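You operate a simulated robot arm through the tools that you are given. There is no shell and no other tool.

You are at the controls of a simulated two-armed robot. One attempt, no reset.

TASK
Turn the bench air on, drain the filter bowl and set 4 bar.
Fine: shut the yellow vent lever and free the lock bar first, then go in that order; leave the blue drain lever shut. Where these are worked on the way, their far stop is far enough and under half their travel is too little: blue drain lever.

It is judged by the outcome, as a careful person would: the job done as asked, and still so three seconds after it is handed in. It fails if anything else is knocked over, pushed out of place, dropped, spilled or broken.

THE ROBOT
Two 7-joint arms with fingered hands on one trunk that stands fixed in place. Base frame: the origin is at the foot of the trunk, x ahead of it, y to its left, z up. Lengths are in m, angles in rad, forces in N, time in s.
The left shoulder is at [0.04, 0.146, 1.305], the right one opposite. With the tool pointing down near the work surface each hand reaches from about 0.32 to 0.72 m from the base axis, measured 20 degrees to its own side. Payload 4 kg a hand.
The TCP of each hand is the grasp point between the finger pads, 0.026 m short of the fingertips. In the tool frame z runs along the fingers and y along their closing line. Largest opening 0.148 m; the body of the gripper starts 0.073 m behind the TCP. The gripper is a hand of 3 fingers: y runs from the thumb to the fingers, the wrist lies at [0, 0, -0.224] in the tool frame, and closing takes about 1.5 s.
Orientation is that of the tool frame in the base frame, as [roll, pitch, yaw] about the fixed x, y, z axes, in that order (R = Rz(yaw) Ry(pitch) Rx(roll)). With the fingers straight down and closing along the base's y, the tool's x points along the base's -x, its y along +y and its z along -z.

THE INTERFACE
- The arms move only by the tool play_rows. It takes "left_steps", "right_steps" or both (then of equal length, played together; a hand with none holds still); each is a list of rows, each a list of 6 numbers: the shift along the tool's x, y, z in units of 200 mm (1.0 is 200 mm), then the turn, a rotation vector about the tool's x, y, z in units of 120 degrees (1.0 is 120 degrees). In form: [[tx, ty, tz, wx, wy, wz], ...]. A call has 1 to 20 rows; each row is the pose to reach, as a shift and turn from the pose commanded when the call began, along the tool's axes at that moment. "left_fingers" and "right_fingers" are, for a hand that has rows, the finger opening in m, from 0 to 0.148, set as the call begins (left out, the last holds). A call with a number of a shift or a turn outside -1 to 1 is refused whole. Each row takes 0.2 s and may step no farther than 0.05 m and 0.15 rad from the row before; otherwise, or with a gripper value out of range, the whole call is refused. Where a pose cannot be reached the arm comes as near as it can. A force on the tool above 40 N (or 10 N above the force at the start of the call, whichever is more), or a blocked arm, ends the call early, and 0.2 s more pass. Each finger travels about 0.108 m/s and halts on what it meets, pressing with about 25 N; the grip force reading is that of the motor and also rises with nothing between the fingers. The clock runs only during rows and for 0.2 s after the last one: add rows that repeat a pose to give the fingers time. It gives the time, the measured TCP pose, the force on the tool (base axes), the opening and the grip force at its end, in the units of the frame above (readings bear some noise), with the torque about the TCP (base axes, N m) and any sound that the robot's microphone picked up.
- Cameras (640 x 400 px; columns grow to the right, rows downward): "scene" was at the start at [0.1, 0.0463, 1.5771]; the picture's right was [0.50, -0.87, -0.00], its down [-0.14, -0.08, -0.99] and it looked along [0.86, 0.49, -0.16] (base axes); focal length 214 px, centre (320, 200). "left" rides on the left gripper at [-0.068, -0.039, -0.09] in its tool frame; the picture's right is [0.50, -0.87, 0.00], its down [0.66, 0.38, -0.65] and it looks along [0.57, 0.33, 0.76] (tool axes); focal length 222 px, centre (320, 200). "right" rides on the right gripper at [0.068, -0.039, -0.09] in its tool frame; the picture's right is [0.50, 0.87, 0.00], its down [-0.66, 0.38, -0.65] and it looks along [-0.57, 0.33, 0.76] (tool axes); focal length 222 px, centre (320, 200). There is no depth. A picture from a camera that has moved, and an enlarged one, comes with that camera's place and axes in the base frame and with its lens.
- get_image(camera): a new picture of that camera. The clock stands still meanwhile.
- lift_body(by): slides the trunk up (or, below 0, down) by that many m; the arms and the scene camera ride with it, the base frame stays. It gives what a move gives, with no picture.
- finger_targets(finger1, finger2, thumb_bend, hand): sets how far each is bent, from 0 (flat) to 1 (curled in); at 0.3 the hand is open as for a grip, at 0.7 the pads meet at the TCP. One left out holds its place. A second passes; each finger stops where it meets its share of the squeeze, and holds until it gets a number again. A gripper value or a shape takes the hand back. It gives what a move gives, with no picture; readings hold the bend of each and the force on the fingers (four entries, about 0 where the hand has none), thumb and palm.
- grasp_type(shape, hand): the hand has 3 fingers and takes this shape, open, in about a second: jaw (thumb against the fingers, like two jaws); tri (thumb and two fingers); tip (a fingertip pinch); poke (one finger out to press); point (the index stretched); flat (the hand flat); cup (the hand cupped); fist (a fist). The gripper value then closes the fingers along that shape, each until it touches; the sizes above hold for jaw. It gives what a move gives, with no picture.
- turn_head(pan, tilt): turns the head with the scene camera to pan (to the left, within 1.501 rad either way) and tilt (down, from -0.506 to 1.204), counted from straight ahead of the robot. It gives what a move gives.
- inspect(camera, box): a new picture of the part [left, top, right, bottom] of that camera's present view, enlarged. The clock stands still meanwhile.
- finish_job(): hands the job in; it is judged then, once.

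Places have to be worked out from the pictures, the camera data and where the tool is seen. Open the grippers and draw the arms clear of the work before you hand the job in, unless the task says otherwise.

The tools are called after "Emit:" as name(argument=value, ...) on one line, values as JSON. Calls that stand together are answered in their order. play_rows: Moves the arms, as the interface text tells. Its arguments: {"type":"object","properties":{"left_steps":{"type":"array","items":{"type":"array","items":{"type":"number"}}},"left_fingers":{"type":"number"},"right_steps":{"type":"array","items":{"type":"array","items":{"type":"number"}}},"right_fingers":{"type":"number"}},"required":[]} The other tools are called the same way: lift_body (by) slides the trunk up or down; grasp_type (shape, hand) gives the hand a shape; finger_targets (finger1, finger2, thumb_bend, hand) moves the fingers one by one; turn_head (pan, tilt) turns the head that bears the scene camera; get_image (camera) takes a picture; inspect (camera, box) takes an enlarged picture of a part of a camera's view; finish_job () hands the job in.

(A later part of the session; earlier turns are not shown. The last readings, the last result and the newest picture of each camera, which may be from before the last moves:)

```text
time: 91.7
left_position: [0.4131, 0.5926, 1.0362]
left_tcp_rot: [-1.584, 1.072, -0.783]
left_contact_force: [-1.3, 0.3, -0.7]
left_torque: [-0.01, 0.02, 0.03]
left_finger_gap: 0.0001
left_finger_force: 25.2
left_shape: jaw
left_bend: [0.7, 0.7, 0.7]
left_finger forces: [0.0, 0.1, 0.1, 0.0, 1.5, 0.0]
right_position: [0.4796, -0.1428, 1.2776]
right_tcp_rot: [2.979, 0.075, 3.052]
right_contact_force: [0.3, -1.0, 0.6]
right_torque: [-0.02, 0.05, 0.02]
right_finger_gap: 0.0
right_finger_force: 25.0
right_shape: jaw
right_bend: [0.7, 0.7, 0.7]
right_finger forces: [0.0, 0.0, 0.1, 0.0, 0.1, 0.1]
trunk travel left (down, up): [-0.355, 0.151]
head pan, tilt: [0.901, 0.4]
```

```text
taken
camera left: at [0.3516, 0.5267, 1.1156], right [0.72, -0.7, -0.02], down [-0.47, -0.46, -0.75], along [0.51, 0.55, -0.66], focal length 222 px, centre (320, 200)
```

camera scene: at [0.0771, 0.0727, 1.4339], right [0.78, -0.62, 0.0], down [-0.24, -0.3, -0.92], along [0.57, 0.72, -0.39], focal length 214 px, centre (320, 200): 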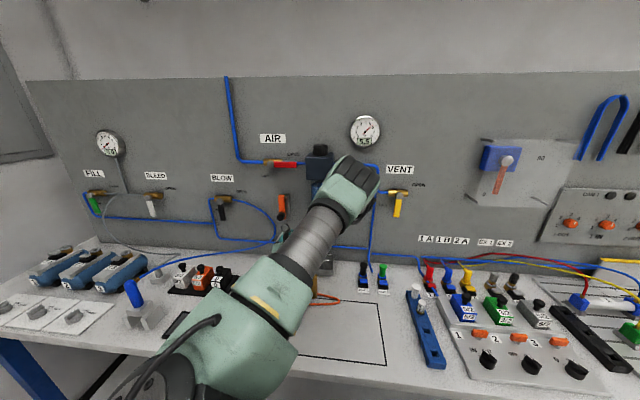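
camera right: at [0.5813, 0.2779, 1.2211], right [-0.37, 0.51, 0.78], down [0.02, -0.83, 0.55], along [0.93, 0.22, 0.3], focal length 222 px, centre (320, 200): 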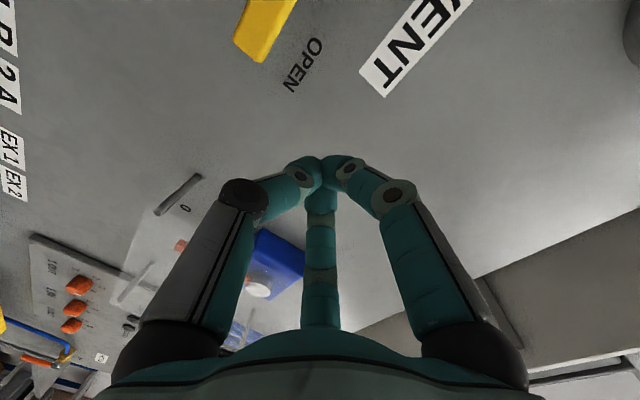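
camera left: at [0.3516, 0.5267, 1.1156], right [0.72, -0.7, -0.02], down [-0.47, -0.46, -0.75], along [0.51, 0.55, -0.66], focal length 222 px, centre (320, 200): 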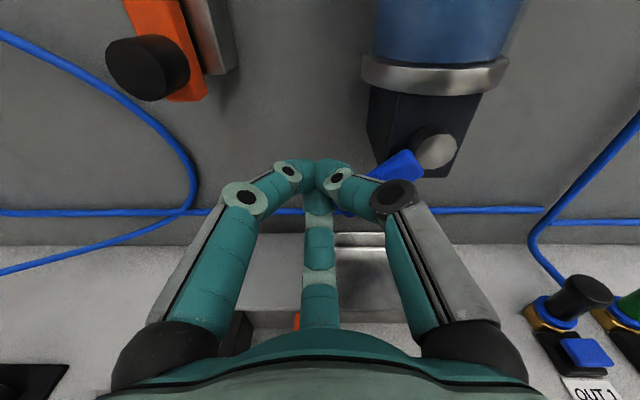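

The lever keeps turning (roughly 40 degrees now). I continue down and right.

Emit:
play_rows(left_steps=[[0.0735, -0.0115, 0, 0, 0, 0], [0.14, -0.0395, 0, 0, 0, 0], [0.17, -0.095, 0, 0, 0, 0], [0.19, -0.13, 0, 0, 0, 0]])

Emit:
get_image(camera="left")

Emit:
inspect(camera="left", box=[290, 80, 490, 260])

```text
time: 92.7
left_position: [0.436, 0.5663, 1.0164]
left_tcp_rot: [-1.578, 1.07, -0.771]
left_contact_force: [-25.6, 6.1, 1.8]
left_torque: [-0.01, -0.14, -0.03]
left_finger_gap: 0.0001
left_finger_force: 25.1
left_shape: jaw
left_bend: [0.7, 0.7, 0.7]
left_finger forces: [0.1, 0.0, 0.1, 0.0, 66.5, 0.0]
right_position: [0.4765, -0.1412, 1.2795]
right_tcp_rot: [2.981, 0.078, 3.052]
right_contact_force: [-0.2, -0.3, 0.5]
right_torque: [-0.02, -0.01, 0.0]
right_finger_gap: 0.0
right_finger_force: 25.1
right_shape: jaw
right_bend: [0.7, 0.7, 0.7]
right_finger forces: [0.0, 0.0, 0.0, 0.1, 0.0, 0.0]
trunk travel left (down, up): [-0.355, 0.151]
head pan, tilt: [0.901, 0.4]
```

```text
taken
camera left: at [0.3745, 0.501, 1.0959], right [0.72, -0.69, -0.02], down [-0.47, -0.46, -0.75], along [0.51, 0.55, -0.66], focal length 222 px, centre (320, 200)
```

left: 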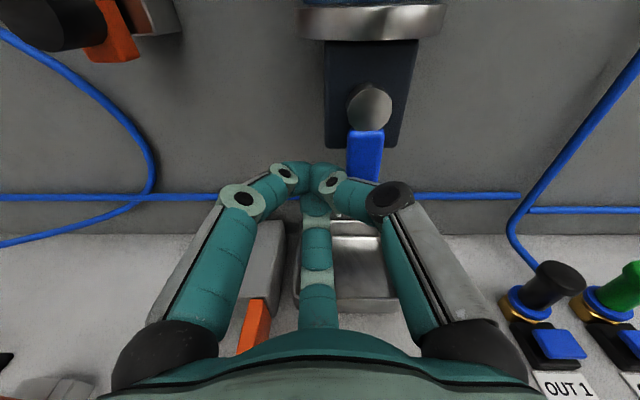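

```text
2.22 times, centred on (390, 170) of left
camera zoom: at [0.3745, 0.501, 1.0959], right [0.72, -0.69, -0.02], down [-0.47, -0.46, -0.75], along [0.51, 0.55, -0.66], focal length 494 px, centre (164, 267)
```

zoom: 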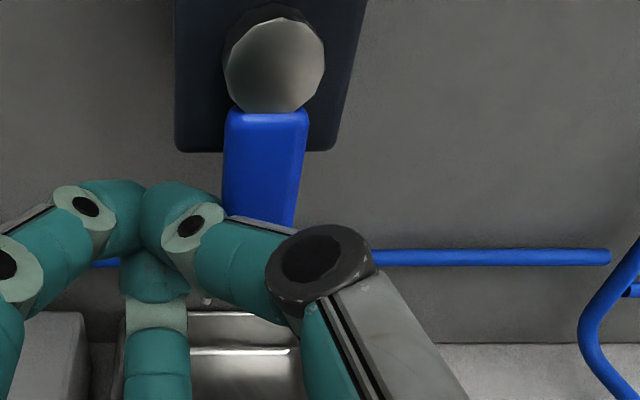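

The drain lever points straight down at its far stop (25 N). I ease off, wait, and check the bowl's water level.

Emit:
play_rows(left_steps=[[-0.048, 0.0886, 0, 0, 0, 0], [-0.072, 0.133, -0.1, 0, 0, 0], [-0.072, 0.133, -0.25, 0, 0, 0], [-0.072, 0.133, -0.25, 0, 0, 0], [-0.072, 0.133, -0.25, 0, 0, 0]])

Emit:
get_image(camera="left")

Emit:
inspect(camera="scene", box=[260, 100, 420, 260])

Emit:
get_image(camera="right")

```text
time: 93.9
left_position: [0.3854, 0.5503, 1.0159]
left_tcp_rot: [-1.584, 1.072, -0.781]
left_contact_force: [0.1, 0.0, 0.5]
left_torque: [0.0, -0.03, -0.01]
left_finger_gap: 0.0
left_finger_force: 25.3
left_shape: jaw
left_bend: [0.7, 0.7, 0.7]
left_finger forces: [0.1, 0.0, 0.0, 0.0, 0.1, 0.1]
right_position: [0.4804, -0.1412, 1.277]
right_tcp_rot: [2.981, 0.075, 3.053]
right_contact_force: [-0.6, -1.1, 0.7]
right_torque: [0.01, 0.03, 0.01]
right_finger_gap: 0.0
right_finger_force: 24.8
right_shape: jaw
right_bend: [0.7, 0.7, 0.7]
right_finger forces: [0.1, 0.1, 0.0, 0.1, 0.0, 0.1]
trunk travel left (down, up): [-0.355, 0.151]
head pan, tilt: [0.901, 0.4]
```

```text
taken
camera left: at [0.323, 0.4843, 1.0944], right [0.72, -0.7, -0.02], down [-0.47, -0.46, -0.75], along [0.51, 0.55, -0.66], focal length 222 px, centre (320, 200)
```

left: 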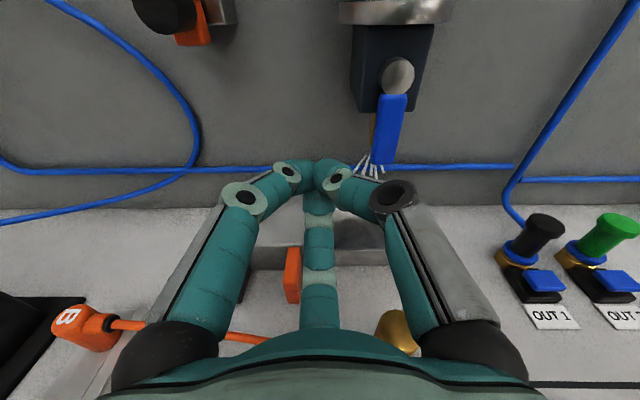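

```text
2.50 times, centred on (340, 180) of scene
camera zoom: at [0.0769, 0.0731, 1.4339], right [0.78, -0.62, 0.0], down [-0.24, -0.31, -0.92], along [0.57, 0.72, -0.39], focal length 536 px, centre (270, 250)
```

zoom: 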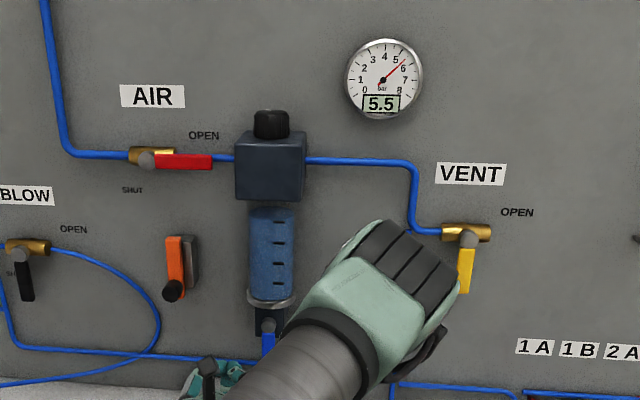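

```text
taken
camera right: at [0.4018, -0.1877, 1.3538], right [-0.43, 0.9, 0.1], down [0.62, 0.21, 0.75], along [0.65, 0.39, -0.65], focal length 222 px, centre (320, 200)
```

right: 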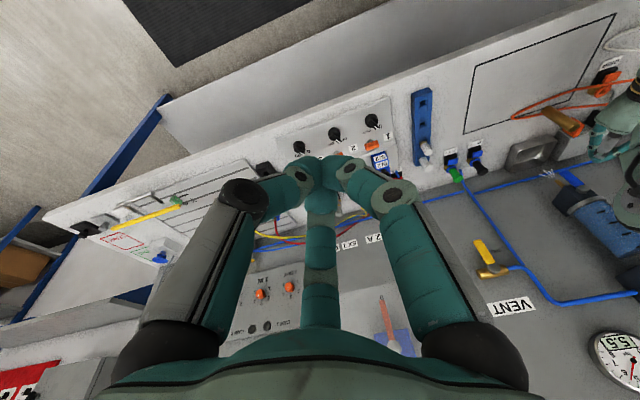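

The drain is spraying. I zoom on the bowl, then wait a few seconds and compare the level.

Emit:
inspect(camera="scene", box=[310, 175, 350, 240])

Emit:
play_rows(left_steps=[[0, 0, 0, 0, 0, 0], [0, 0, 0, 0, 0, 0], [0, 0, 0, 0, 0, 0], [0, 0, 0, 0, 0, 0], [0, 0, 0, 0, 0, 0], [0, 0, 0, 0, 0, 0], [0, 0, 0, 0, 0, 0], [0, 0, 0, 0, 0, 0], [0, 0, 0, 0, 0, 0], [0, 0, 0, 0, 0, 0], [0, 0, 0, 0, 0, 0], [0, 0, 0, 0, 0, 0], [0, 0, 0, 0, 0, 0], [0, 0, 0, 0, 0, 0], [0, 0, 0, 0, 0, 0]])

Emit:
inspect(camera="scene", box=[310, 175, 350, 240])

Emit:
get_image(camera="left")

```text
6.15 times, centred on (330, 208) of scene
camera zoom: at [0.0769, 0.0731, 1.4339], right [0.78, -0.62, 0.0], down [-0.24, -0.31, -0.92], along [0.57, 0.72, -0.39], focal length 1320 px, centre (258, 154)
```

zoom: 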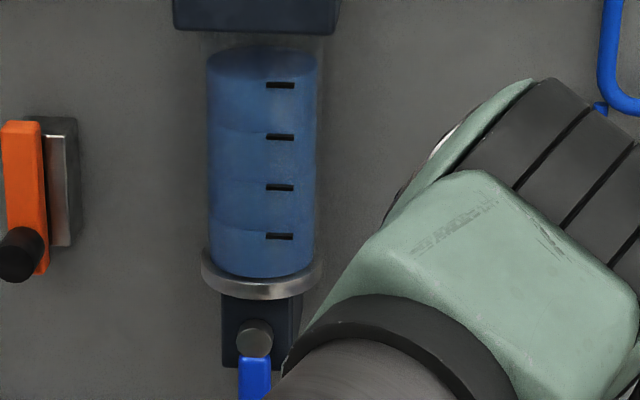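

```text
time: 97.1
left_position: [0.3857, 0.5492, 1.0137]
left_tcp_rot: [-1.582, 1.071, -0.783]
left_contact_force: [-1.4, 0.3, -0.2]
left_torque: [-0.02, -0.01, 0.01]
left_finger_gap: 0.0003
left_finger_force: 24.9
left_shape: jaw
left_bend: [0.7, 0.7, 0.7]
left_finger forces: [0.1, 0.1, 0.0, 0.0, 0.0, 0.0]
right_position: [0.4808, -0.1414, 1.2757]
right_tcp_rot: [2.979, 0.075, 3.052]
right_contact_force: [-0.6, 0.0, -0.5]
right_torque: [-0.01, 0.02, -0.01]
right_finger_gap: 0.0
right_finger_force: 24.7
right_shape: jaw
right_bend: [0.7, 0.7, 0.7]
right_finger forces: [0.0, 0.0, 0.0, 0.0, 0.0, 0.1]
trunk travel left (down, up): [-0.355, 0.151]
head pan, tilt: [0.901, 0.4]
```

```text
6.15 times, centred on (330, 208) of scene
camera zoom: at [0.0771, 0.0726, 1.4339], right [0.78, -0.62, 0.0], down [-0.24, -0.3, -0.92], along [0.57, 0.72, -0.39], focal length 1320 px, centre (258, 154)
```

zoom: 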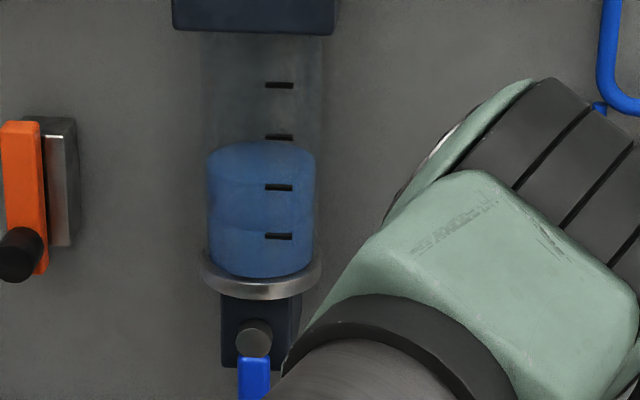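

```text
taken
camera left: at [0.3233, 0.4841, 1.0945], right [0.72, -0.7, -0.02], down [-0.47, -0.46, -0.75], along [0.51, 0.55, -0.66], focal length 222 px, centre (320, 200)
```

left: 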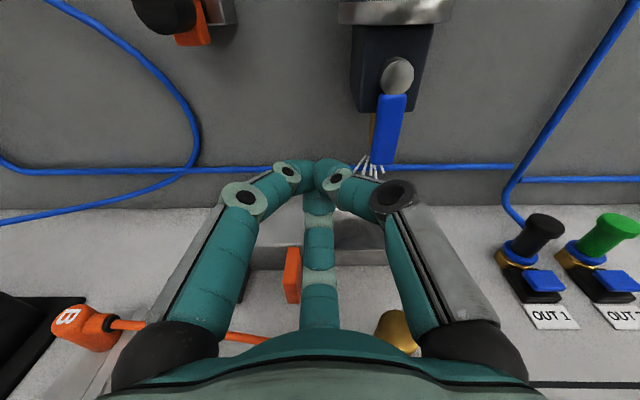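

The level dropped to about half in three seconds. While it keeps draining I roll the hand by 60 degrees, so that no digit hangs down near the tray when I later close the lever from the right.

Emit:
play_rows(left_steps=[[0, 0, -0.02, 0, 0, 0.0625], [0, 0, -0.03, 0, 0, 0.125], [0, 0, -0.04, 0, 0, 0.1875], [0, 0, -0.04, 0, 0, 0.25], [0, 0, -0.04, 0, 0, 0.3125], [0, 0, -0.04, 0, 0, 0.375], [0, 0, -0.04, 0, 0, 0.4375], [0, 0, -0.04, 0, 0, 0.5], [0, 0, -0.04, 0, 0, 0.5]])

Emit:
get_image(camera="left")

Emit:
inspect(camera="scene", box=[260, 140, 420, 260])

```text
time: 99.1
left_position: [0.3806, 0.5447, 1.0144]
left_tcp_rot: [1.582, 1.02, 2.377]
left_contact_force: [-0.4, -1.2, 0.2]
left_torque: [0.01, 0.01, 0.01]
left_finger_gap: 0.0002
left_finger_force: 25.5
left_shape: jaw
left_bend: [0.7, 0.7, 0.7]
left_finger forces: [0.1, 0.0, 0.0, 0.0, 0.1, 0.0]
right_position: [0.4793, -0.142, 1.2765]
right_tcp_rot: [2.979, 0.075, 3.054]
right_contact_force: [-0.2, -1.1, 0.2]
right_torque: [0.0, 0.0, -0.03]
right_finger_gap: 0.0001
right_finger_force: 25.1
right_shape: jaw
right_bend: [0.7, 0.7, 0.7]
right_finger forces: [0.0, 0.1, 0.0, 0.0, 0.0, 0.0]
trunk travel left (down, up): [-0.355, 0.151]
head pan, tilt: [0.901, 0.4]
```

```text
taken
camera left: at [0.3655, 0.4322, 1.0533], right [0.34, -0.34, -0.88], down [-0.93, -0.01, -0.36], along [0.11, 0.94, -0.32], focal length 222 px, centre (320, 200)
```

left: 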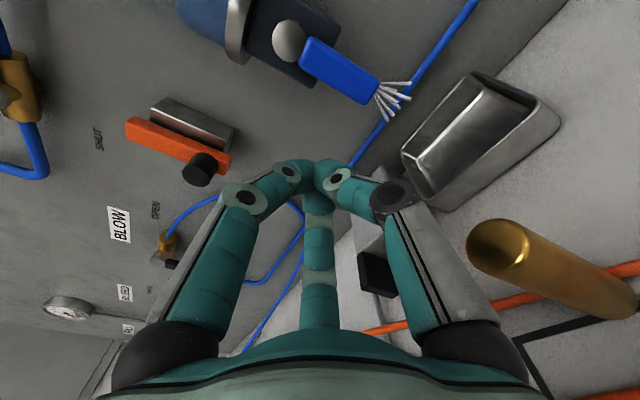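

```text
3.33 times, centred on (340, 200) of scene
camera zoom: at [0.0771, 0.0727, 1.4339], right [0.78, -0.62, 0.0], down [-0.24, -0.3, -0.92], along [0.57, 0.72, -0.39], focal length 715 px, centre (253, 200)
```

zoom: 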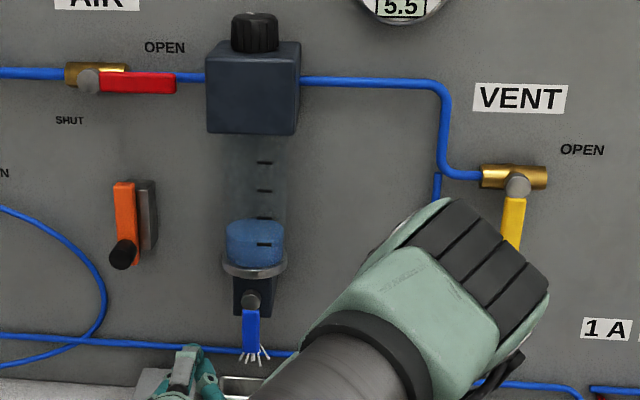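

The roll worked and the bowl is nearly empty. A brass cylinder stands on the bench below (top about z=0.945), so I keep the hand above it, and move in front of the drain to the lever's right side while the rest drains.

Emit:
play_rows(left_steps=[[-0.086, 0.052, 0, 0, 0, 0], [-0.175, -0.09, 0, 0, 0, 0], [-0.264, -0.235, 0, 0, 0, 0], [-0.3525, -0.38, 0, 0, 0, 0], [-0.3525, -0.38, 0, 0, 0, 0], [-0.3525, -0.38, 0, 0, 0, 0], [-0.3525, -0.38, 0, 0, 0, 0], [-0.3525, -0.38, 0, 0, 0, 0], [-0.3525, -0.38, 0, 0, 0, 0], [-0.3525, -0.38, 0, 0, 0, 0], [-0.3525, -0.38, 0, 0, 0, 0]])

Emit:
get_image(camera="left")

Emit:
inspect(camera="scene", box=[260, 140, 420, 260])

```text
time: 101.5
left_position: [0.4169, 0.5122, 1.0474]
left_tcp_rot: [1.583, 1.023, 2.375]
left_contact_force: [-0.2, 0.1, 0.9]
left_torque: [-0.04, -0.01, -0.01]
left_finger_gap: 0.0
left_finger_force: 24.7
left_shape: jaw
left_bend: [0.7, 0.7, 0.7]
left_finger forces: [0.1, 0.1, 0.0, 0.1, 0.1, 0.0]
left hand out of reach, approached as far as the arm can: row 3, 4, 5, 6, 7, 8, 9, 10, 11
right_position: [0.481, -0.1421, 1.2782]
right_tcp_rot: [2.98, 0.077, 3.051]
right_contact_force: [0.0, -0.5, -0.4]
right_torque: [-0.02, 0.04, 0.0]
right_finger_gap: 0.0
right_finger_force: 24.6
right_shape: jaw
right_bend: [0.7, 0.7, 0.7]
right_finger forces: [0.0, 0.1, 0.0, 0.0, 0.0, 0.1]
trunk travel left (down, up): [-0.355, 0.151]
head pan, tilt: [0.901, 0.4]
```

```text
taken
camera left: at [0.401, 0.4001, 1.0857], right [0.34, -0.34, -0.88], down [-0.93, 0.0, -0.36], along [0.12, 0.94, -0.32], focal length 222 px, centre (320, 200)
```

left: 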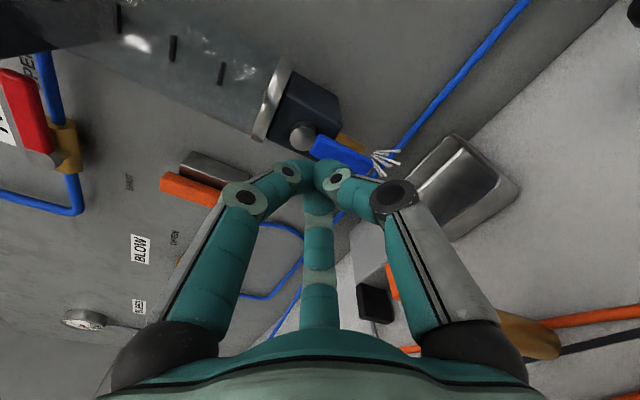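

```text
3.33 times, centred on (340, 200) of scene
camera zoom: at [0.0772, 0.0725, 1.4339], right [0.78, -0.62, 0.0], down [-0.24, -0.3, -0.92], along [0.57, 0.72, -0.39], focal length 715 px, centre (253, 200)
```

zoom: 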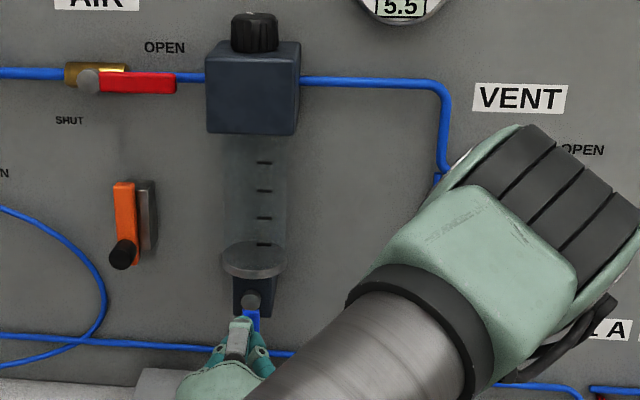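

The bowl is empty now. The wrist is close to its own shoulder here, so I edge forward a touch while shifting right past the lever.

Emit:
play_rows(left_steps=[[-0.01, -0.06, 0.04, 0, 0, 0], [-0.03, -0.15, 0.055, 0, 0, 0], [-0.047, -0.242, 0.055, 0, 0, 0], [-0.047, -0.242, 0.055, 0, 0, 0]])

Emit:
get_image(camera="left")

```text
time: 102.5
left_position: [0.4226, 0.5181, 1.0457]
left_tcp_rot: [1.583, 1.024, 2.374]
left_contact_force: [0.7, -0.3, 0.2]
left_torque: [0.03, 0.02, -0.01]
left_finger_gap: 0.0
left_finger_force: 25.3
left_shape: jaw
left_bend: [0.7, 0.7, 0.7]
left_finger forces: [0.0, 0.0, 0.0, 0.0, 0.1, 0.0]
left hand out of reach, approached as far as the arm can: row 1, 2, 3, 4
right_position: [0.4797, -0.143, 1.279]
right_tcp_rot: [2.983, 0.076, 3.052]
right_contact_force: [0.2, -0.9, -0.3]
right_torque: [0.0, 0.01, 0.04]
right_finger_gap: 0.0001
right_finger_force: 24.8
right_shape: jaw
right_bend: [0.7, 0.7, 0.7]
right_finger forces: [0.0, 0.1, 0.0, 0.1, 0.0, 0.1]
trunk travel left (down, up): [-0.355, 0.151]
head pan, tilt: [0.901, 0.4]
```

```text
taken
camera left: at [0.4074, 0.4062, 1.0852], right [0.34, -0.34, -0.88], down [-0.93, 0.0, -0.36], along [0.12, 0.94, -0.32], focal length 222 px, centre (320, 200)
```

left: 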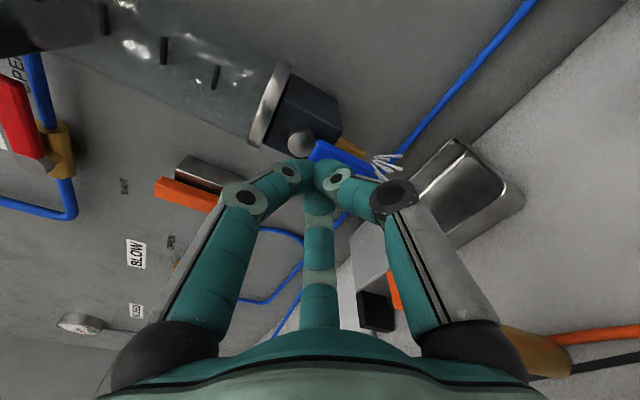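

The shoulder limit blocks moving right with this heading. I turn the heading clockwise to about 15 degrees, which puts the wrist further left, so the fingertips can hook round the lever's right side.

Emit:
play_rows(left_steps=[[0, 0, -0.02, 0.055, -0.034, 0.0006], [0, 0, -0.03, 0.111, -0.0675, 0.001], [0, 0, -0.03, 0.1665, -0.101, 0.0017], [0, 0, -0.03, 0.222, -0.135, 0.0023], [0, 0, -0.03, 0.222, -0.135, 0.0023]])

Emit:
get_image(camera="left")

Emit:
get_image(camera="scene")

```text
time: 103.7
left_position: [0.4168, 0.5131, 1.0456]
left_tcp_rot: [1.584, 1.022, 1.835]
left_contact_force: [-0.2, -0.7, 0.0]
left_torque: [-0.02, 0.02, 0.01]
left_finger_gap: 0.0
left_finger_force: 25.1
left_shape: jaw
left_bend: [0.7, 0.7, 0.7]
left_finger forces: [0.0, 0.0, 0.1, 0.1, 0.1, 0.0]
right_position: [0.4795, -0.1433, 1.2775]
right_tcp_rot: [2.98, 0.075, 3.052]
right_contact_force: [0.3, -1.0, 0.1]
right_torque: [0.04, 0.02, -0.01]
right_finger_gap: 0.0
right_finger_force: 25.1
right_shape: jaw
right_bend: [0.7, 0.7, 0.7]
right_finger forces: [0.0, 0.0, 0.0, 0.1, 0.1, 0.0]
trunk travel left (down, up): [-0.355, 0.151]
head pan, tilt: [0.901, 0.4]
```

```text
taken
camera left: at [0.3457, 0.4238, 1.0848], right [0.11, -0.47, -0.88], down [-0.8, 0.48, -0.36], along [0.59, 0.74, -0.32], focal length 222 px, centre (320, 200)
```

left: 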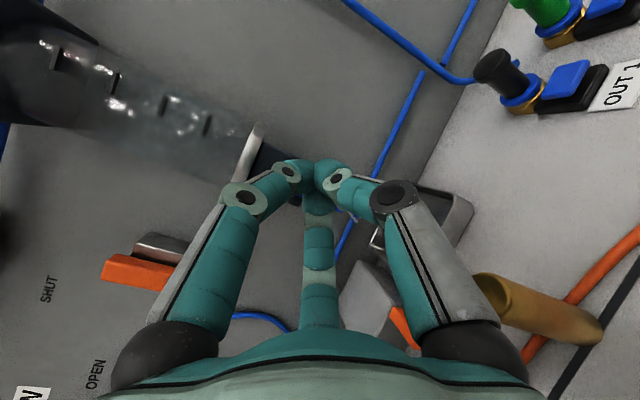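

```text
taken
camera scene: at [0.0771, 0.0721, 1.434], right [0.78, -0.62, 0.0], down [-0.24, -0.3, -0.92], along [0.57, 0.72, -0.39], focal length 214 px, centre (320, 200)
```

scene: 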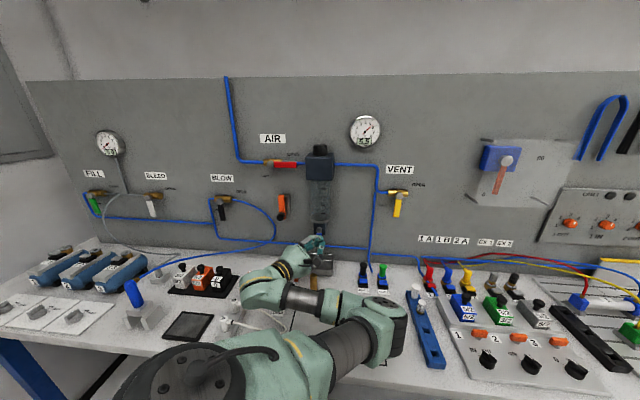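

Pushing from the right with the closed hand would foul the stem or the brass piece. Instead I will hook the lever's right side with the thumb alone, hand centre to the left; I turn the heading to about 60 degrees and move left for that.

Emit:
play_rows(left_steps=[[0.01, 0.04, -0.03, -0.054, 0.033, -0.0006], [0.023, 0.084, -0.05, -0.109, 0.066, -0.001], [0.035, 0.126, -0.07, -0.163, 0.099, -0.0017], [0.047, 0.168, -0.09, -0.217, 0.132, -0.0023], [0.058, 0.21, -0.11, -0.272, 0.165, -0.003], [0.07, 0.2525, -0.134, -0.326, 0.198, -0.0034], [0.07, 0.2525, -0.134, -0.326, 0.198, -0.0034]])

Emit:
finger_targets(hand="left", thumb_bend=0.25)

Emit:
finger_targets(hand="left", finger1=1.0, finger2=1.0)

Emit:
get_image(camera="left")

Emit:
get_image(camera="scene")

```text
time: 105.3
left_position: [0.3494, 0.5789, 1.0732]
left_tcp_rot: [1.583, 1.023, 2.629]
left_contact_force: [-0.4, 0.1, -0.8]
left_torque: [0.0, -0.01, 0.01]
left_finger_gap: 0.0
left_finger_force: 25.0
left_shape: jaw
left_bend: [0.7, 0.7, 0.7]
left_finger forces: [0.0, 0.0, 0.1, 0.0, 0.0, 0.0]
left hand out of reach, approached as far as the arm can: row 6, 7
right_position: [0.4806, -0.1427, 1.2775]
right_tcp_rot: [2.981, 0.075, 3.053]
right_contact_force: [0.4, 0.2, -0.7]
right_torque: [-0.01, 0.04, -0.01]
right_finger_gap: 0.0002
right_finger_force: 25.2
right_shape: jaw
right_bend: [0.7, 0.7, 0.7]
right_finger forces: [0.1, 0.1, 0.1, 0.0, 0.1, 0.1]
trunk travel left (down, up): [-0.355, 0.151]
head pan, tilt: [0.901, 0.4]
```

```text
time: 106.3
left_position: [0.347, 0.5793, 1.0727]
left_tcp_rot: [1.581, 1.025, 2.63]
left_contact_force: [-0.1, -0.2, -0.4]
left_torque: [-0.04, -0.01, -0.02]
left_finger_gap: 0.0685
left_finger_force: 0.0
left_shape: fingers
left_bend: [0.73, 0.76, 0.25]
left_finger forces: [0.1, 0.0, 0.0, 0.0, 0.0, 0.0]
right_position: [0.4795, -0.1418, 1.2766]
right_tcp_rot: [2.98, 0.074, 3.054]
right_contact_force: [0.2, -0.1, -0.9]
right_torque: [-0.01, -0.01, 0.03]
right_finger_gap: 0.0001
right_finger_force: 26.1
right_shape: jaw
right_bend: [0.7, 0.7, 0.7]
right_finger forces: [0.1, 0.0, 0.0, 0.0, 0.0, 0.0]
trunk travel left (down, up): [-0.355, 0.151]
head pan, tilt: [0.901, 0.4]
```

```text
time: 107.3
left_position: [0.3488, 0.5796, 1.074]
left_tcp_rot: [1.581, 1.023, 2.628]
left_contact_force: [0.1, -0.1, 0.3]
left_torque: [-0.02, -0.01, -0.01]
left_finger_gap: 0.0708
left_finger_force: 0.0
left_shape: fingers
left_bend: [0.91, 1.0, 0.25]
left_finger forces: [0.1, 0.0, 0.1, 0.0, 0.0, 0.1]
right_position: [0.4797, -0.1418, 1.2786]
right_tcp_rot: [2.98, 0.075, 3.053]
right_contact_force: [-0.6, -0.4, 0.3]
right_torque: [0.02, -0.03, -0.02]
right_finger_gap: 0.0
right_finger_force: 25.2
right_shape: jaw
right_bend: [0.7, 0.7, 0.7]
right_finger forces: [0.1, 0.0, 0.1, 0.0, 0.1, 0.1]
trunk travel left (down, up): [-0.355, 0.151]
head pan, tilt: [0.901, 0.4]
```

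```text
taken
camera left: at [0.3617, 0.4671, 1.1119], right [0.41, -0.24, -0.88], down [-0.9, -0.24, -0.36], along [-0.12, 0.94, -0.32], focal length 222 px, centre (320, 200)
```

left: 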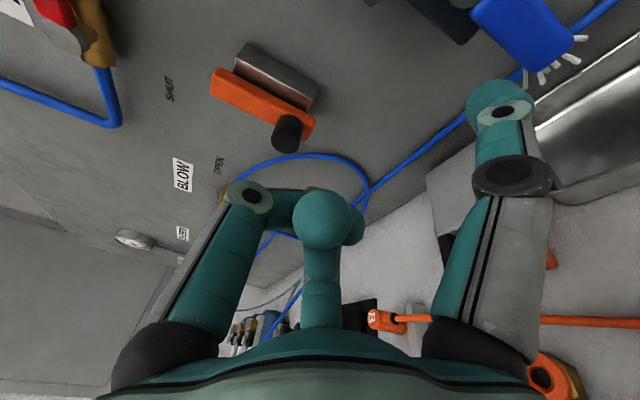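

```text
taken
camera scene: at [0.0771, 0.0727, 1.4339], right [0.78, -0.62, 0.0], down [-0.24, -0.31, -0.92], along [0.57, 0.72, -0.39], focal length 214 px, centre (320, 200)
```

scene: 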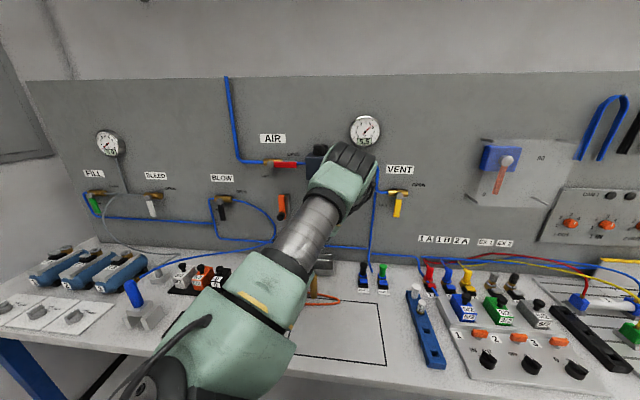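

The thumb is out straight; its tip is about +75 mm right, +47 mm inward and 52 mm below the TCP, well ahead of the curled fingers. The wrist is again near its minimum shoulder distance, so I raise the trunk 5 cm to gain room, then move to bring the thumb to the lever's right side.

Emit:
lift_body(by=0.05)

Emit:
play_rows(left_steps=[[0.03, -0.12, -0.06, 0, 0, 0], [-0.02, -0.25, -0.07, 0, 0, 0], [0.03, -0.32, -0.08, 0, 0, 0], [0.077, -0.3845, -0.0943, 0, 0, 0], [0.077, -0.3845, -0.0943, 0, 0, 0]])

Emit:
get_image(camera="left")

```text
time: 108.2
left_position: [0.3492, 0.5786, 1.1236]
left_tcp_rot: [1.582, 1.025, 2.628]
left_contact_force: [0.1, -1.3, -0.8]
left_torque: [0.01, 0.01, 0.03]
left_finger_gap: 0.0707
left_finger_force: 0.0
left_shape: fingers
left_bend: [0.91, 1.0, 0.25]
left_finger forces: [0.1, 0.0, 0.0, 0.0, 0.1, 0.1]
right_position: [0.4804, -0.1423, 1.329]
right_tcp_rot: [2.982, 0.075, 3.052]
right_contact_force: [-0.1, -0.9, -0.3]
right_torque: [0.0, 0.05, 0.03]
right_finger_gap: 0.0
right_finger_force: 25.3
right_shape: jaw
right_bend: [0.7, 0.7, 0.7]
right_finger forces: [0.0, 0.0, 0.0, 0.1, 0.0, 0.0]
trunk travel left (down, up): [-0.405, 0.101]
head pan, tilt: [0.901, 0.4]
```

```text
time: 109.4
left_position: [0.3403, 0.5766, 1.1075]
left_tcp_rot: [1.583, 1.025, 2.625]
left_contact_force: [0.5, 1.0, 0.5]
left_torque: [0.01, 0.0, 0.01]
left_finger_gap: 0.0708
left_finger_force: 0.1
left_shape: fingers
left_bend: [0.91, 1.0, 0.25]
left_finger forces: [0.0, 0.0, 0.0, 0.0, 0.1, 0.1]
left hand out of reach, approached as far as the arm can: row 1, 2, 3, 4, 5
right_position: [0.4803, -0.1415, 1.3276]
right_tcp_rot: [2.983, 0.075, 3.053]
right_contact_force: [0.5, 0.6, 0.5]
right_torque: [0.03, -0.03, 0.01]
right_finger_gap: 0.0
right_finger_force: 25.4
right_shape: jaw
right_bend: [0.7, 0.7, 0.7]
right_finger forces: [0.0, 0.0, 0.0, 0.0, 0.0, 0.0]
trunk travel left (down, up): [-0.405, 0.101]
head pan, tilt: [0.901, 0.4]
```

```text
taken
camera left: at [0.3528, 0.4634, 1.1457], right [0.41, -0.25, -0.88], down [-0.9, -0.23, -0.36], along [-0.12, 0.94, -0.32], focal length 222 px, centre (320, 200)
```

left: 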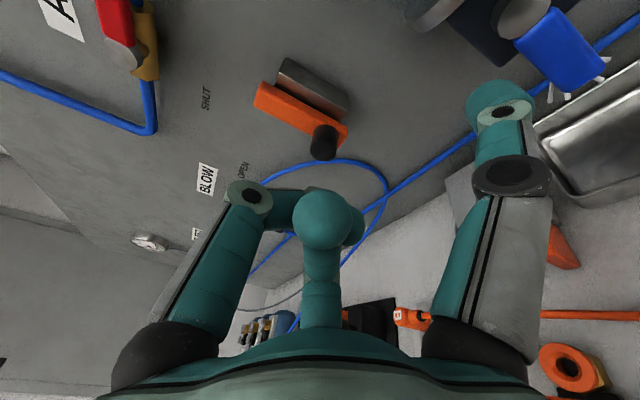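

Moving right stays blocked at this heading. With heading 15 degrees the wrist sits further left, and finger 2 then leads towards the panel, so I switch: rotate back to heading 15 degrees and use finger 2 as the hook.

Emit:
play_rows(left_steps=[[-0.04, -0.077, -0.03, 0.055, -0.033, 0.0006], [-0.08, -0.154, -0.05, 0.1095, -0.0666, 0.001], [-0.12, -0.231, -0.07, 0.164, -0.0999, 0.0017], [-0.16, -0.309, -0.09, 0.219, -0.1332, 0.0023], [-0.2, -0.386, -0.11, 0.274, -0.1665, 0.0028], [-0.24, -0.463, -0.1325, 0.3285, -0.1998, 0.0034], [-0.24, -0.463, -0.1325, 0.3285, -0.1998, 0.0034]])

Emit:
get_image(camera="left")

Emit:
get_image(camera="scene")

```text
time: 111.0
left_position: [0.4157, 0.4987, 1.1002]
left_tcp_rot: [1.583, 1.023, 1.821]
left_contact_force: [-0.3, 0.0, 0.1]
left_torque: [-0.01, -0.01, -0.01]
left_finger_gap: 0.071
left_finger_force: 0.0
left_shape: fingers
left_bend: [0.91, 1.0, 0.25]
left_finger forces: [0.0, 0.0, 0.0, 0.0, 0.0, 0.0]
right_position: [0.48, -0.1425, 1.3278]
right_tcp_rot: [2.979, 0.074, 3.052]
right_contact_force: [-0.1, 0.1, 0.3]
right_torque: [0.02, 0.0, 0.04]
right_finger_gap: 0.0002
right_finger_force: 25.3
right_shape: jaw
right_bend: [0.7, 0.7, 0.7]
right_finger forces: [0.0, 0.0, 0.0, 0.0, 0.1, 0.1]
trunk travel left (down, up): [-0.405, 0.101]
head pan, tilt: [0.901, 0.4]
```

```text
taken
camera left: at [0.3449, 0.4104, 1.1381], right [0.11, -0.47, -0.88], down [-0.8, 0.49, -0.36], along [0.6, 0.74, -0.32], focal length 222 px, centre (320, 200)
```

left: 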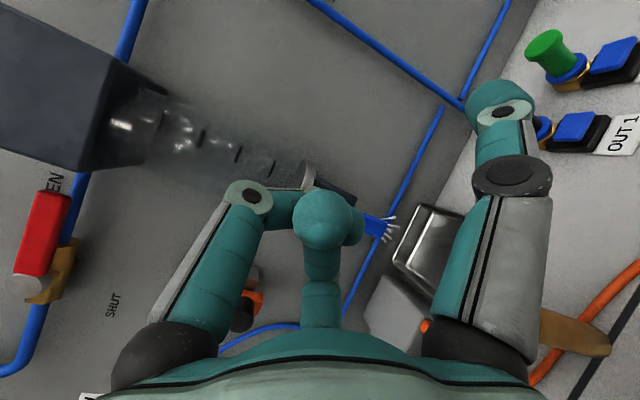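

```text
taken
camera scene: at [0.0772, 0.0724, 1.4844], right [0.78, -0.62, 0.0], down [-0.24, -0.3, -0.92], along [0.57, 0.72, -0.39], focal length 214 px, centre (320, 200)
```

scene: 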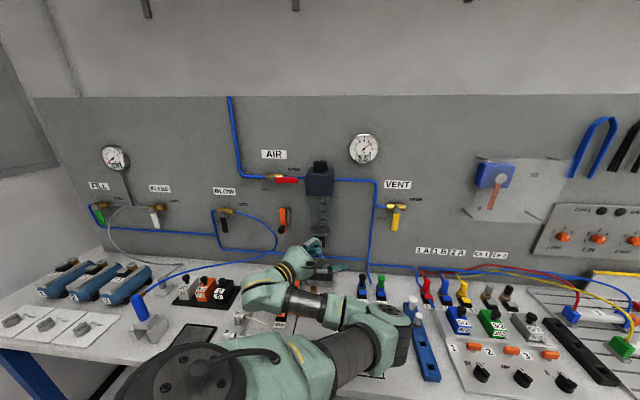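

Heading is 14 degrees and everything is free. I move the hand right to a≈+0.03 first, then swap the digits: finger 2 out, thumb and finger 1 curled.

Emit:
play_rows(left_steps=[[-0.05, -0.083, 0.05, 0, 0, 0], [-0.1, -0.166, 0.1, 0, 0, 0], [-0.15, -0.248, 0.15, 0, 0, 0], [-0.204, -0.331, 0.2, 0, 0, 0], [-0.204, -0.331, 0.2, 0, 0, 0]])

Emit:
finger_targets(hand="left", finger2=0.25)

Emit:
finger_targets(hand="left", thumb_bend=0.9)

Emit:
get_image(camera="left")

Emit:
get_image(camera="scene")

```text
time: 112.2
left_position: [0.4755, 0.4324, 1.0998]
left_tcp_rot: [1.583, 1.021, 1.825]
left_contact_force: [0.4, 0.0, -1.4]
left_torque: [-0.02, 0.0, -0.03]
left_finger_gap: 0.0711
left_finger_force: 0.0
left_shape: fingers
left_bend: [0.91, 1.0, 0.25]
left_finger forces: [0.0, 0.0, 0.0, 0.0, 0.0, 0.1]
right_position: [0.4792, -0.1419, 1.3271]
right_tcp_rot: [2.983, 0.074, 3.053]
right_contact_force: [0.3, -0.5, 0.6]
right_torque: [0.03, 0.02, 0.03]
right_finger_gap: 0.0
right_finger_force: 25.5
right_shape: jaw
right_bend: [0.7, 0.7, 0.7]
right_finger forces: [0.0, 0.0, 0.0, 0.0, 0.1, 0.0]
trunk travel left (down, up): [-0.405, 0.101]
head pan, tilt: [0.901, 0.4]
```

```text
time: 113.2
left_position: [0.475, 0.4321, 1.0993]
left_tcp_rot: [1.583, 1.02, 1.826]
left_contact_force: [0.2, 0.3, 0.4]
left_torque: [0.01, 0.01, 0.0]
left_finger_gap: 0.0715
left_finger_force: 0.1
left_shape: fingers
left_bend: [0.89, 0.98, 0.25]
left_finger forces: [0.0, 0.0, 0.0, 0.1, 0.0, 0.0]
right_position: [0.4802, -0.142, 1.3266]
right_tcp_rot: [2.979, 0.076, 3.053]
right_contact_force: [0.6, 0.3, 0.2]
right_torque: [0.02, 0.01, 0.03]
right_finger_gap: 0.0
right_finger_force: 24.7
right_shape: jaw
right_bend: [0.7, 0.7, 0.7]
right_finger forces: [0.0, 0.0, 0.0, 0.1, 0.1, 0.0]
trunk travel left (down, up): [-0.405, 0.101]
head pan, tilt: [0.901, 0.4]
```

```text
time: 114.2
left_position: [0.4749, 0.4313, 1.1005]
left_tcp_rot: [1.582, 1.021, 1.824]
left_contact_force: [-0.5, -0.5, 0.1]
left_torque: [-0.04, -0.01, 0.04]
left_finger_gap: 0.012
left_finger_force: 0.1
left_shape: fingers
left_bend: [0.9, 0.99, 0.79]
left_finger forces: [0.1, 0.0, 0.0, 0.0, 0.0, 0.0]
right_position: [0.4793, -0.1423, 1.3287]
right_tcp_rot: [2.979, 0.072, 3.053]
right_contact_force: [-0.6, -0.2, 0.0]
right_torque: [-0.01, -0.01, 0.01]
right_finger_gap: 0.0001
right_finger_force: 25.4
right_shape: jaw
right_bend: [0.7, 0.7, 0.7]
right_finger forces: [0.0, 0.0, 0.0, 0.0, 0.0, 0.0]
trunk travel left (down, up): [-0.405, 0.101]
head pan, tilt: [0.901, 0.4]
```

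```text
taken
camera left: at [0.4034, 0.3437, 1.1387], right [0.11, -0.47, -0.88], down [-0.8, 0.49, -0.36], along [0.59, 0.74, -0.32], focal length 222 px, centre (320, 200)
```

left: 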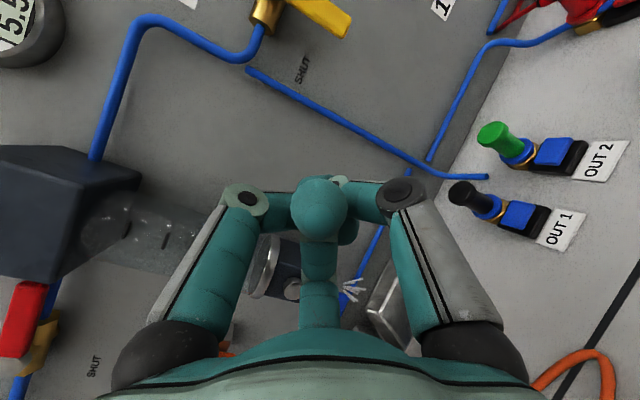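

```text
taken
camera scene: at [0.0771, 0.0726, 1.4844], right [0.78, -0.62, 0.0], down [-0.24, -0.3, -0.92], along [0.57, 0.72, -0.39], focal length 214 px, centre (320, 200)
```

scene: 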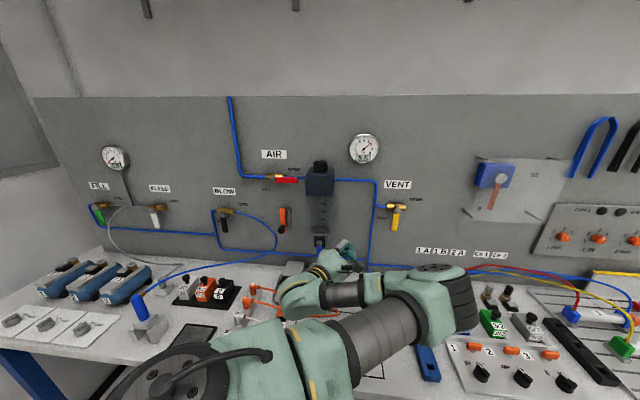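

Finger 2 is trapped under finger 1, so I open the hand fully first and then curl only finger 1 and the thumb.

Emit:
grasp_type(shape="jaw", hand="left")

Emit:
finger_targets(hand="left", finger1=1.0, finger2=0.25, thumb_bend=0.3)

Emit:
finger_targets(hand="left", thumb_bend=0.9)

Emit:
get_image(camera="left")

Emit:
inspect(camera="scene", box=[260, 200, 400, 320])

```text
time: 115.1
left_position: [0.4752, 0.4312, 1.1004]
left_tcp_rot: [1.584, 1.021, 1.823]
left_contact_force: [-1.2, -0.6, -0.2]
left_torque: [-0.02, -0.04, 0.0]
left_finger_gap: 0.1479
left_finger_force: 0.0
left_shape: jaw
left_bend: [0.3, 0.3, 0.3]
left_finger forces: [0.1, 0.1, 0.0, 0.0, 0.1, 0.0]
right_position: [0.4799, -0.1413, 1.3278]
right_tcp_rot: [2.98, 0.076, 3.052]
right_contact_force: [0.0, -0.5, 0.0]
right_torque: [0.02, 0.03, -0.03]
right_finger_gap: 0.0
right_finger_force: 25.0
right_shape: jaw
right_bend: [0.7, 0.7, 0.7]
right_finger forces: [0.0, 0.0, 0.1, 0.1, 0.1, 0.0]
trunk travel left (down, up): [-0.405, 0.101]
head pan, tilt: [0.901, 0.4]
```

```text
time: 116.1
left_position: [0.4756, 0.4318, 1.0997]
left_tcp_rot: [1.581, 1.02, 1.825]
left_contact_force: [-0.1, -0.4, -0.9]
left_torque: [-0.02, 0.0, -0.02]
left_finger_gap: 0.0751
left_finger_force: 0.1
left_shape: fingers
left_bend: [1.0, 0.25, 0.3]
left_finger forces: [0.1, 0.0, 0.1, 0.0, 0.0, 0.1]
right_position: [0.4794, -0.1414, 1.3281]
right_tcp_rot: [2.98, 0.076, 3.052]
right_contact_force: [-0.2, -0.2, 0.2]
right_torque: [0.0, 0.0, 0.01]
right_finger_gap: 0.0001
right_finger_force: 24.7
right_shape: jaw
right_bend: [0.7, 0.7, 0.7]
right_finger forces: [0.0, 0.1, 0.1, 0.0, 0.0, 0.0]
trunk travel left (down, up): [-0.405, 0.101]
head pan, tilt: [0.901, 0.4]
```

```text
time: 117.1
left_position: [0.4745, 0.4332, 1.1005]
left_tcp_rot: [1.583, 1.022, 1.824]
left_contact_force: [0.3, -0.5, 0.8]
left_torque: [-0.01, -0.01, 0.0]
left_finger_gap: 0.0304
left_finger_force: 0.0
left_shape: fingers
left_bend: [1.0, 0.25, 0.86]
left_finger forces: [0.1, 0.0, 0.0, 0.0, 0.0, 0.1]
right_position: [0.4795, -0.1419, 1.3277]
right_tcp_rot: [2.978, 0.075, 3.053]
right_contact_force: [0.7, -0.3, 0.6]
right_torque: [-0.01, -0.03, 0.01]
right_finger_gap: 0.0
right_finger_force: 24.7
right_shape: jaw
right_bend: [0.7, 0.7, 0.7]
right_finger forces: [0.0, 0.0, 0.1, 0.0, 0.0, 0.1]
trunk travel left (down, up): [-0.405, 0.101]
head pan, tilt: [0.901, 0.4]
```

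```text
taken
camera left: at [0.4034, 0.3437, 1.1387], right [0.11, -0.47, -0.88], down [-0.8, 0.49, -0.36], along [0.59, 0.74, -0.32], focal length 222 px, centre (320, 200)
```

left: 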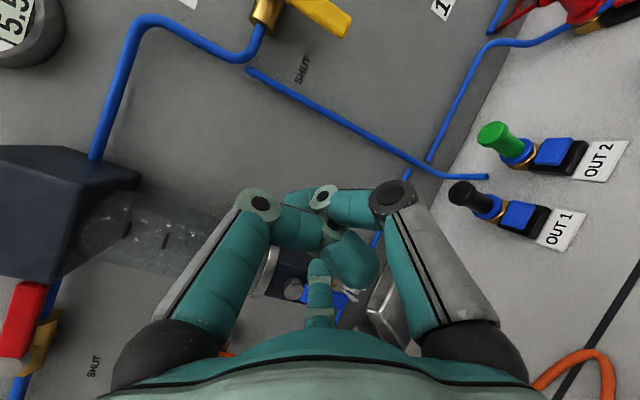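

```text
3.33 times, centred on (330, 260) of scene
camera zoom: at [0.0771, 0.0726, 1.4844], right [0.78, -0.62, 0.0], down [-0.24, -0.3, -0.92], along [0.57, 0.72, -0.39], focal length 715 px, centre (287, 0)
```

zoom: 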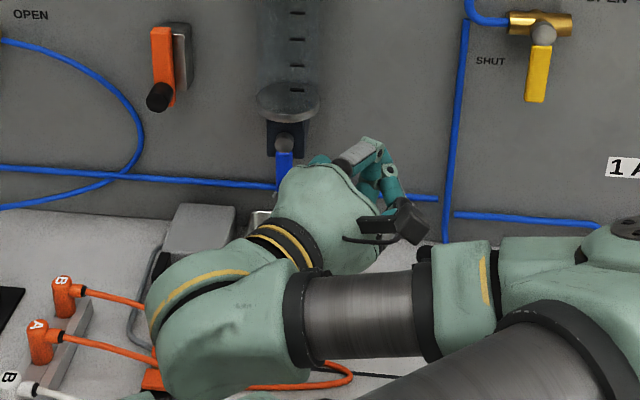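

Finger 2 is now out straight and sits to the right of the drain lever (tip about a=-0.03, n=0.71, z=1.05). I lower it to z≈1.02 and look before reaching in.

Emit:
play_rows(left_steps=[[0.07, -0.043, 0, 0, 0, 0], [0.14, -0.085, 0, 0, 0, 0], [0.14, -0.085, 0, 0, 0, 0]])

Emit:
inspect(camera="left", box=[220, 160, 420, 340])

Emit:
inspect(camera="scene", box=[270, 210, 370, 300])

```text
time: 117.9
left_position: [0.4752, 0.431, 1.0674]
left_tcp_rot: [1.584, 1.023, 1.823]
left_contact_force: [-0.9, 0.3, 0.5]
left_torque: [0.05, 0.0, 0.03]
left_finger_gap: 0.0303
left_finger_force: 0.1
left_shape: fingers
left_bend: [1.0, 0.25, 0.86]
left_finger forces: [0.1, 0.0, 0.1, 0.0, 0.0, 0.1]
right_position: [0.4796, -0.1428, 1.3289]
right_tcp_rot: [2.98, 0.075, 3.052]
right_contact_force: [0.0, -0.3, 0.5]
right_torque: [0.03, -0.02, 0.0]
right_finger_gap: 0.0001
right_finger_force: 25.3
right_shape: jaw
right_bend: [0.7, 0.7, 0.7]
right_finger forces: [0.1, 0.1, 0.0, 0.0, 0.1, 0.1]
trunk travel left (down, up): [-0.405, 0.101]
head pan, tilt: [0.901, 0.4]
```

```text
2.22 times, centred on (320, 250) of left
camera zoom: at [0.4025, 0.3439, 1.1054], right [0.11, -0.47, -0.88], down [-0.8, 0.49, -0.36], along [0.59, 0.74, -0.32], focal length 494 px, centre (320, 89)
```

zoom: 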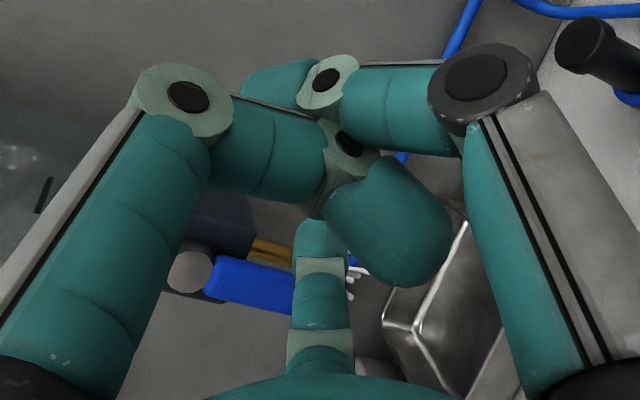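

```text
4.44 times, centred on (320, 255) of scene
camera zoom: at [0.077, 0.0723, 1.4844], right [0.78, -0.62, 0.0], down [-0.24, -0.3, -0.92], along [0.57, 0.72, -0.39], focal length 953 px, centre (320, -44)
```

zoom: 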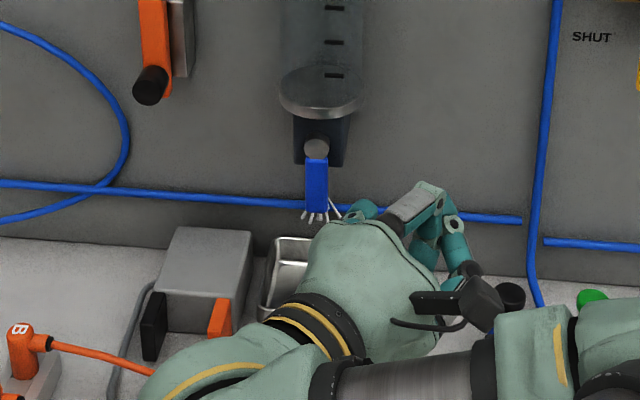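

The scene view confirms the finger tip at a≈-0.037, z≈1.02, just right of the lever's lower end. I reach in 3 cm and start sweeping the lever left.

Emit:
play_rows(left_steps=[[0.02, 0.034, 0.065, 0, 0, 0], [0.039, 0.067, 0.129, 0, 0, 0], [0.0855, 0.1425, 0.077, 0, 0, 0], [0.128, 0.176, 0.047, 0, 0, 0], [0.1585, 0.2205, 0.0155, 0, 0, 0]])

Emit:
inspect(camera="left", box=[220, 160, 420, 340])

Emit:
inspect(camera="scene", box=[270, 210, 370, 300])

```text
time: 119.1
left_position: [0.465, 0.4848, 1.0611]
left_tcp_rot: [1.583, 1.023, 1.822]
left_contact_force: [-0.5, -0.8, -0.1]
left_torque: [-0.1, -0.03, -0.01]
left_finger_gap: 0.0303
left_finger_force: 0.0
left_shape: fingers
left_bend: [1.0, 0.26, 0.86]
left_finger forces: [0.0, 1.1, 0.0, 0.1, 0.0, 0.0]
right_position: [0.4802, -0.1422, 1.3272]
right_tcp_rot: [2.982, 0.075, 3.053]
right_contact_force: [0.1, 0.0, 0.7]
right_torque: [0.04, -0.01, 0.0]
right_finger_gap: 0.0001
right_finger_force: 25.3
right_shape: jaw
right_bend: [0.7, 0.7, 0.7]
right_finger forces: [0.0, 0.0, 0.0, 0.0, 0.0, 0.1]
trunk travel left (down, up): [-0.405, 0.101]
head pan, tilt: [0.901, 0.4]
```

```text
2.22 times, centred on (320, 250) of left
camera zoom: at [0.3934, 0.3976, 1.1018], right [0.11, -0.47, -0.88], down [-0.8, 0.49, -0.36], along [0.59, 0.74, -0.32], focal length 494 px, centre (320, 89)
```

zoom: 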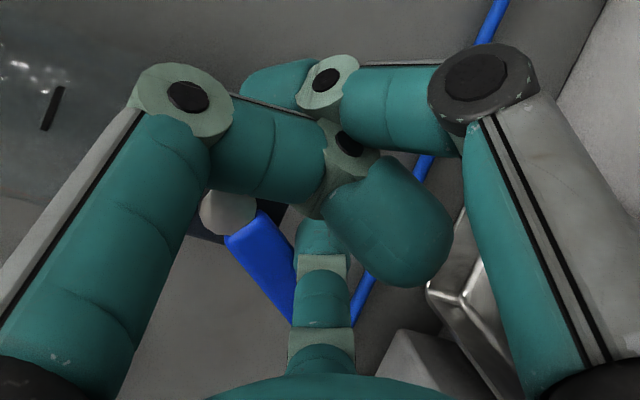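

```text
4.44 times, centred on (320, 255) of scene
camera zoom: at [0.0772, 0.0728, 1.4844], right [0.78, -0.62, 0.0], down [-0.24, -0.31, -0.92], along [0.57, 0.72, -0.39], focal length 953 px, centre (320, -44)
```

zoom: 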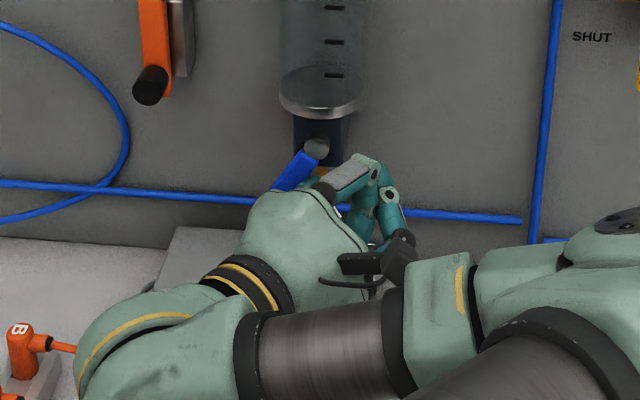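

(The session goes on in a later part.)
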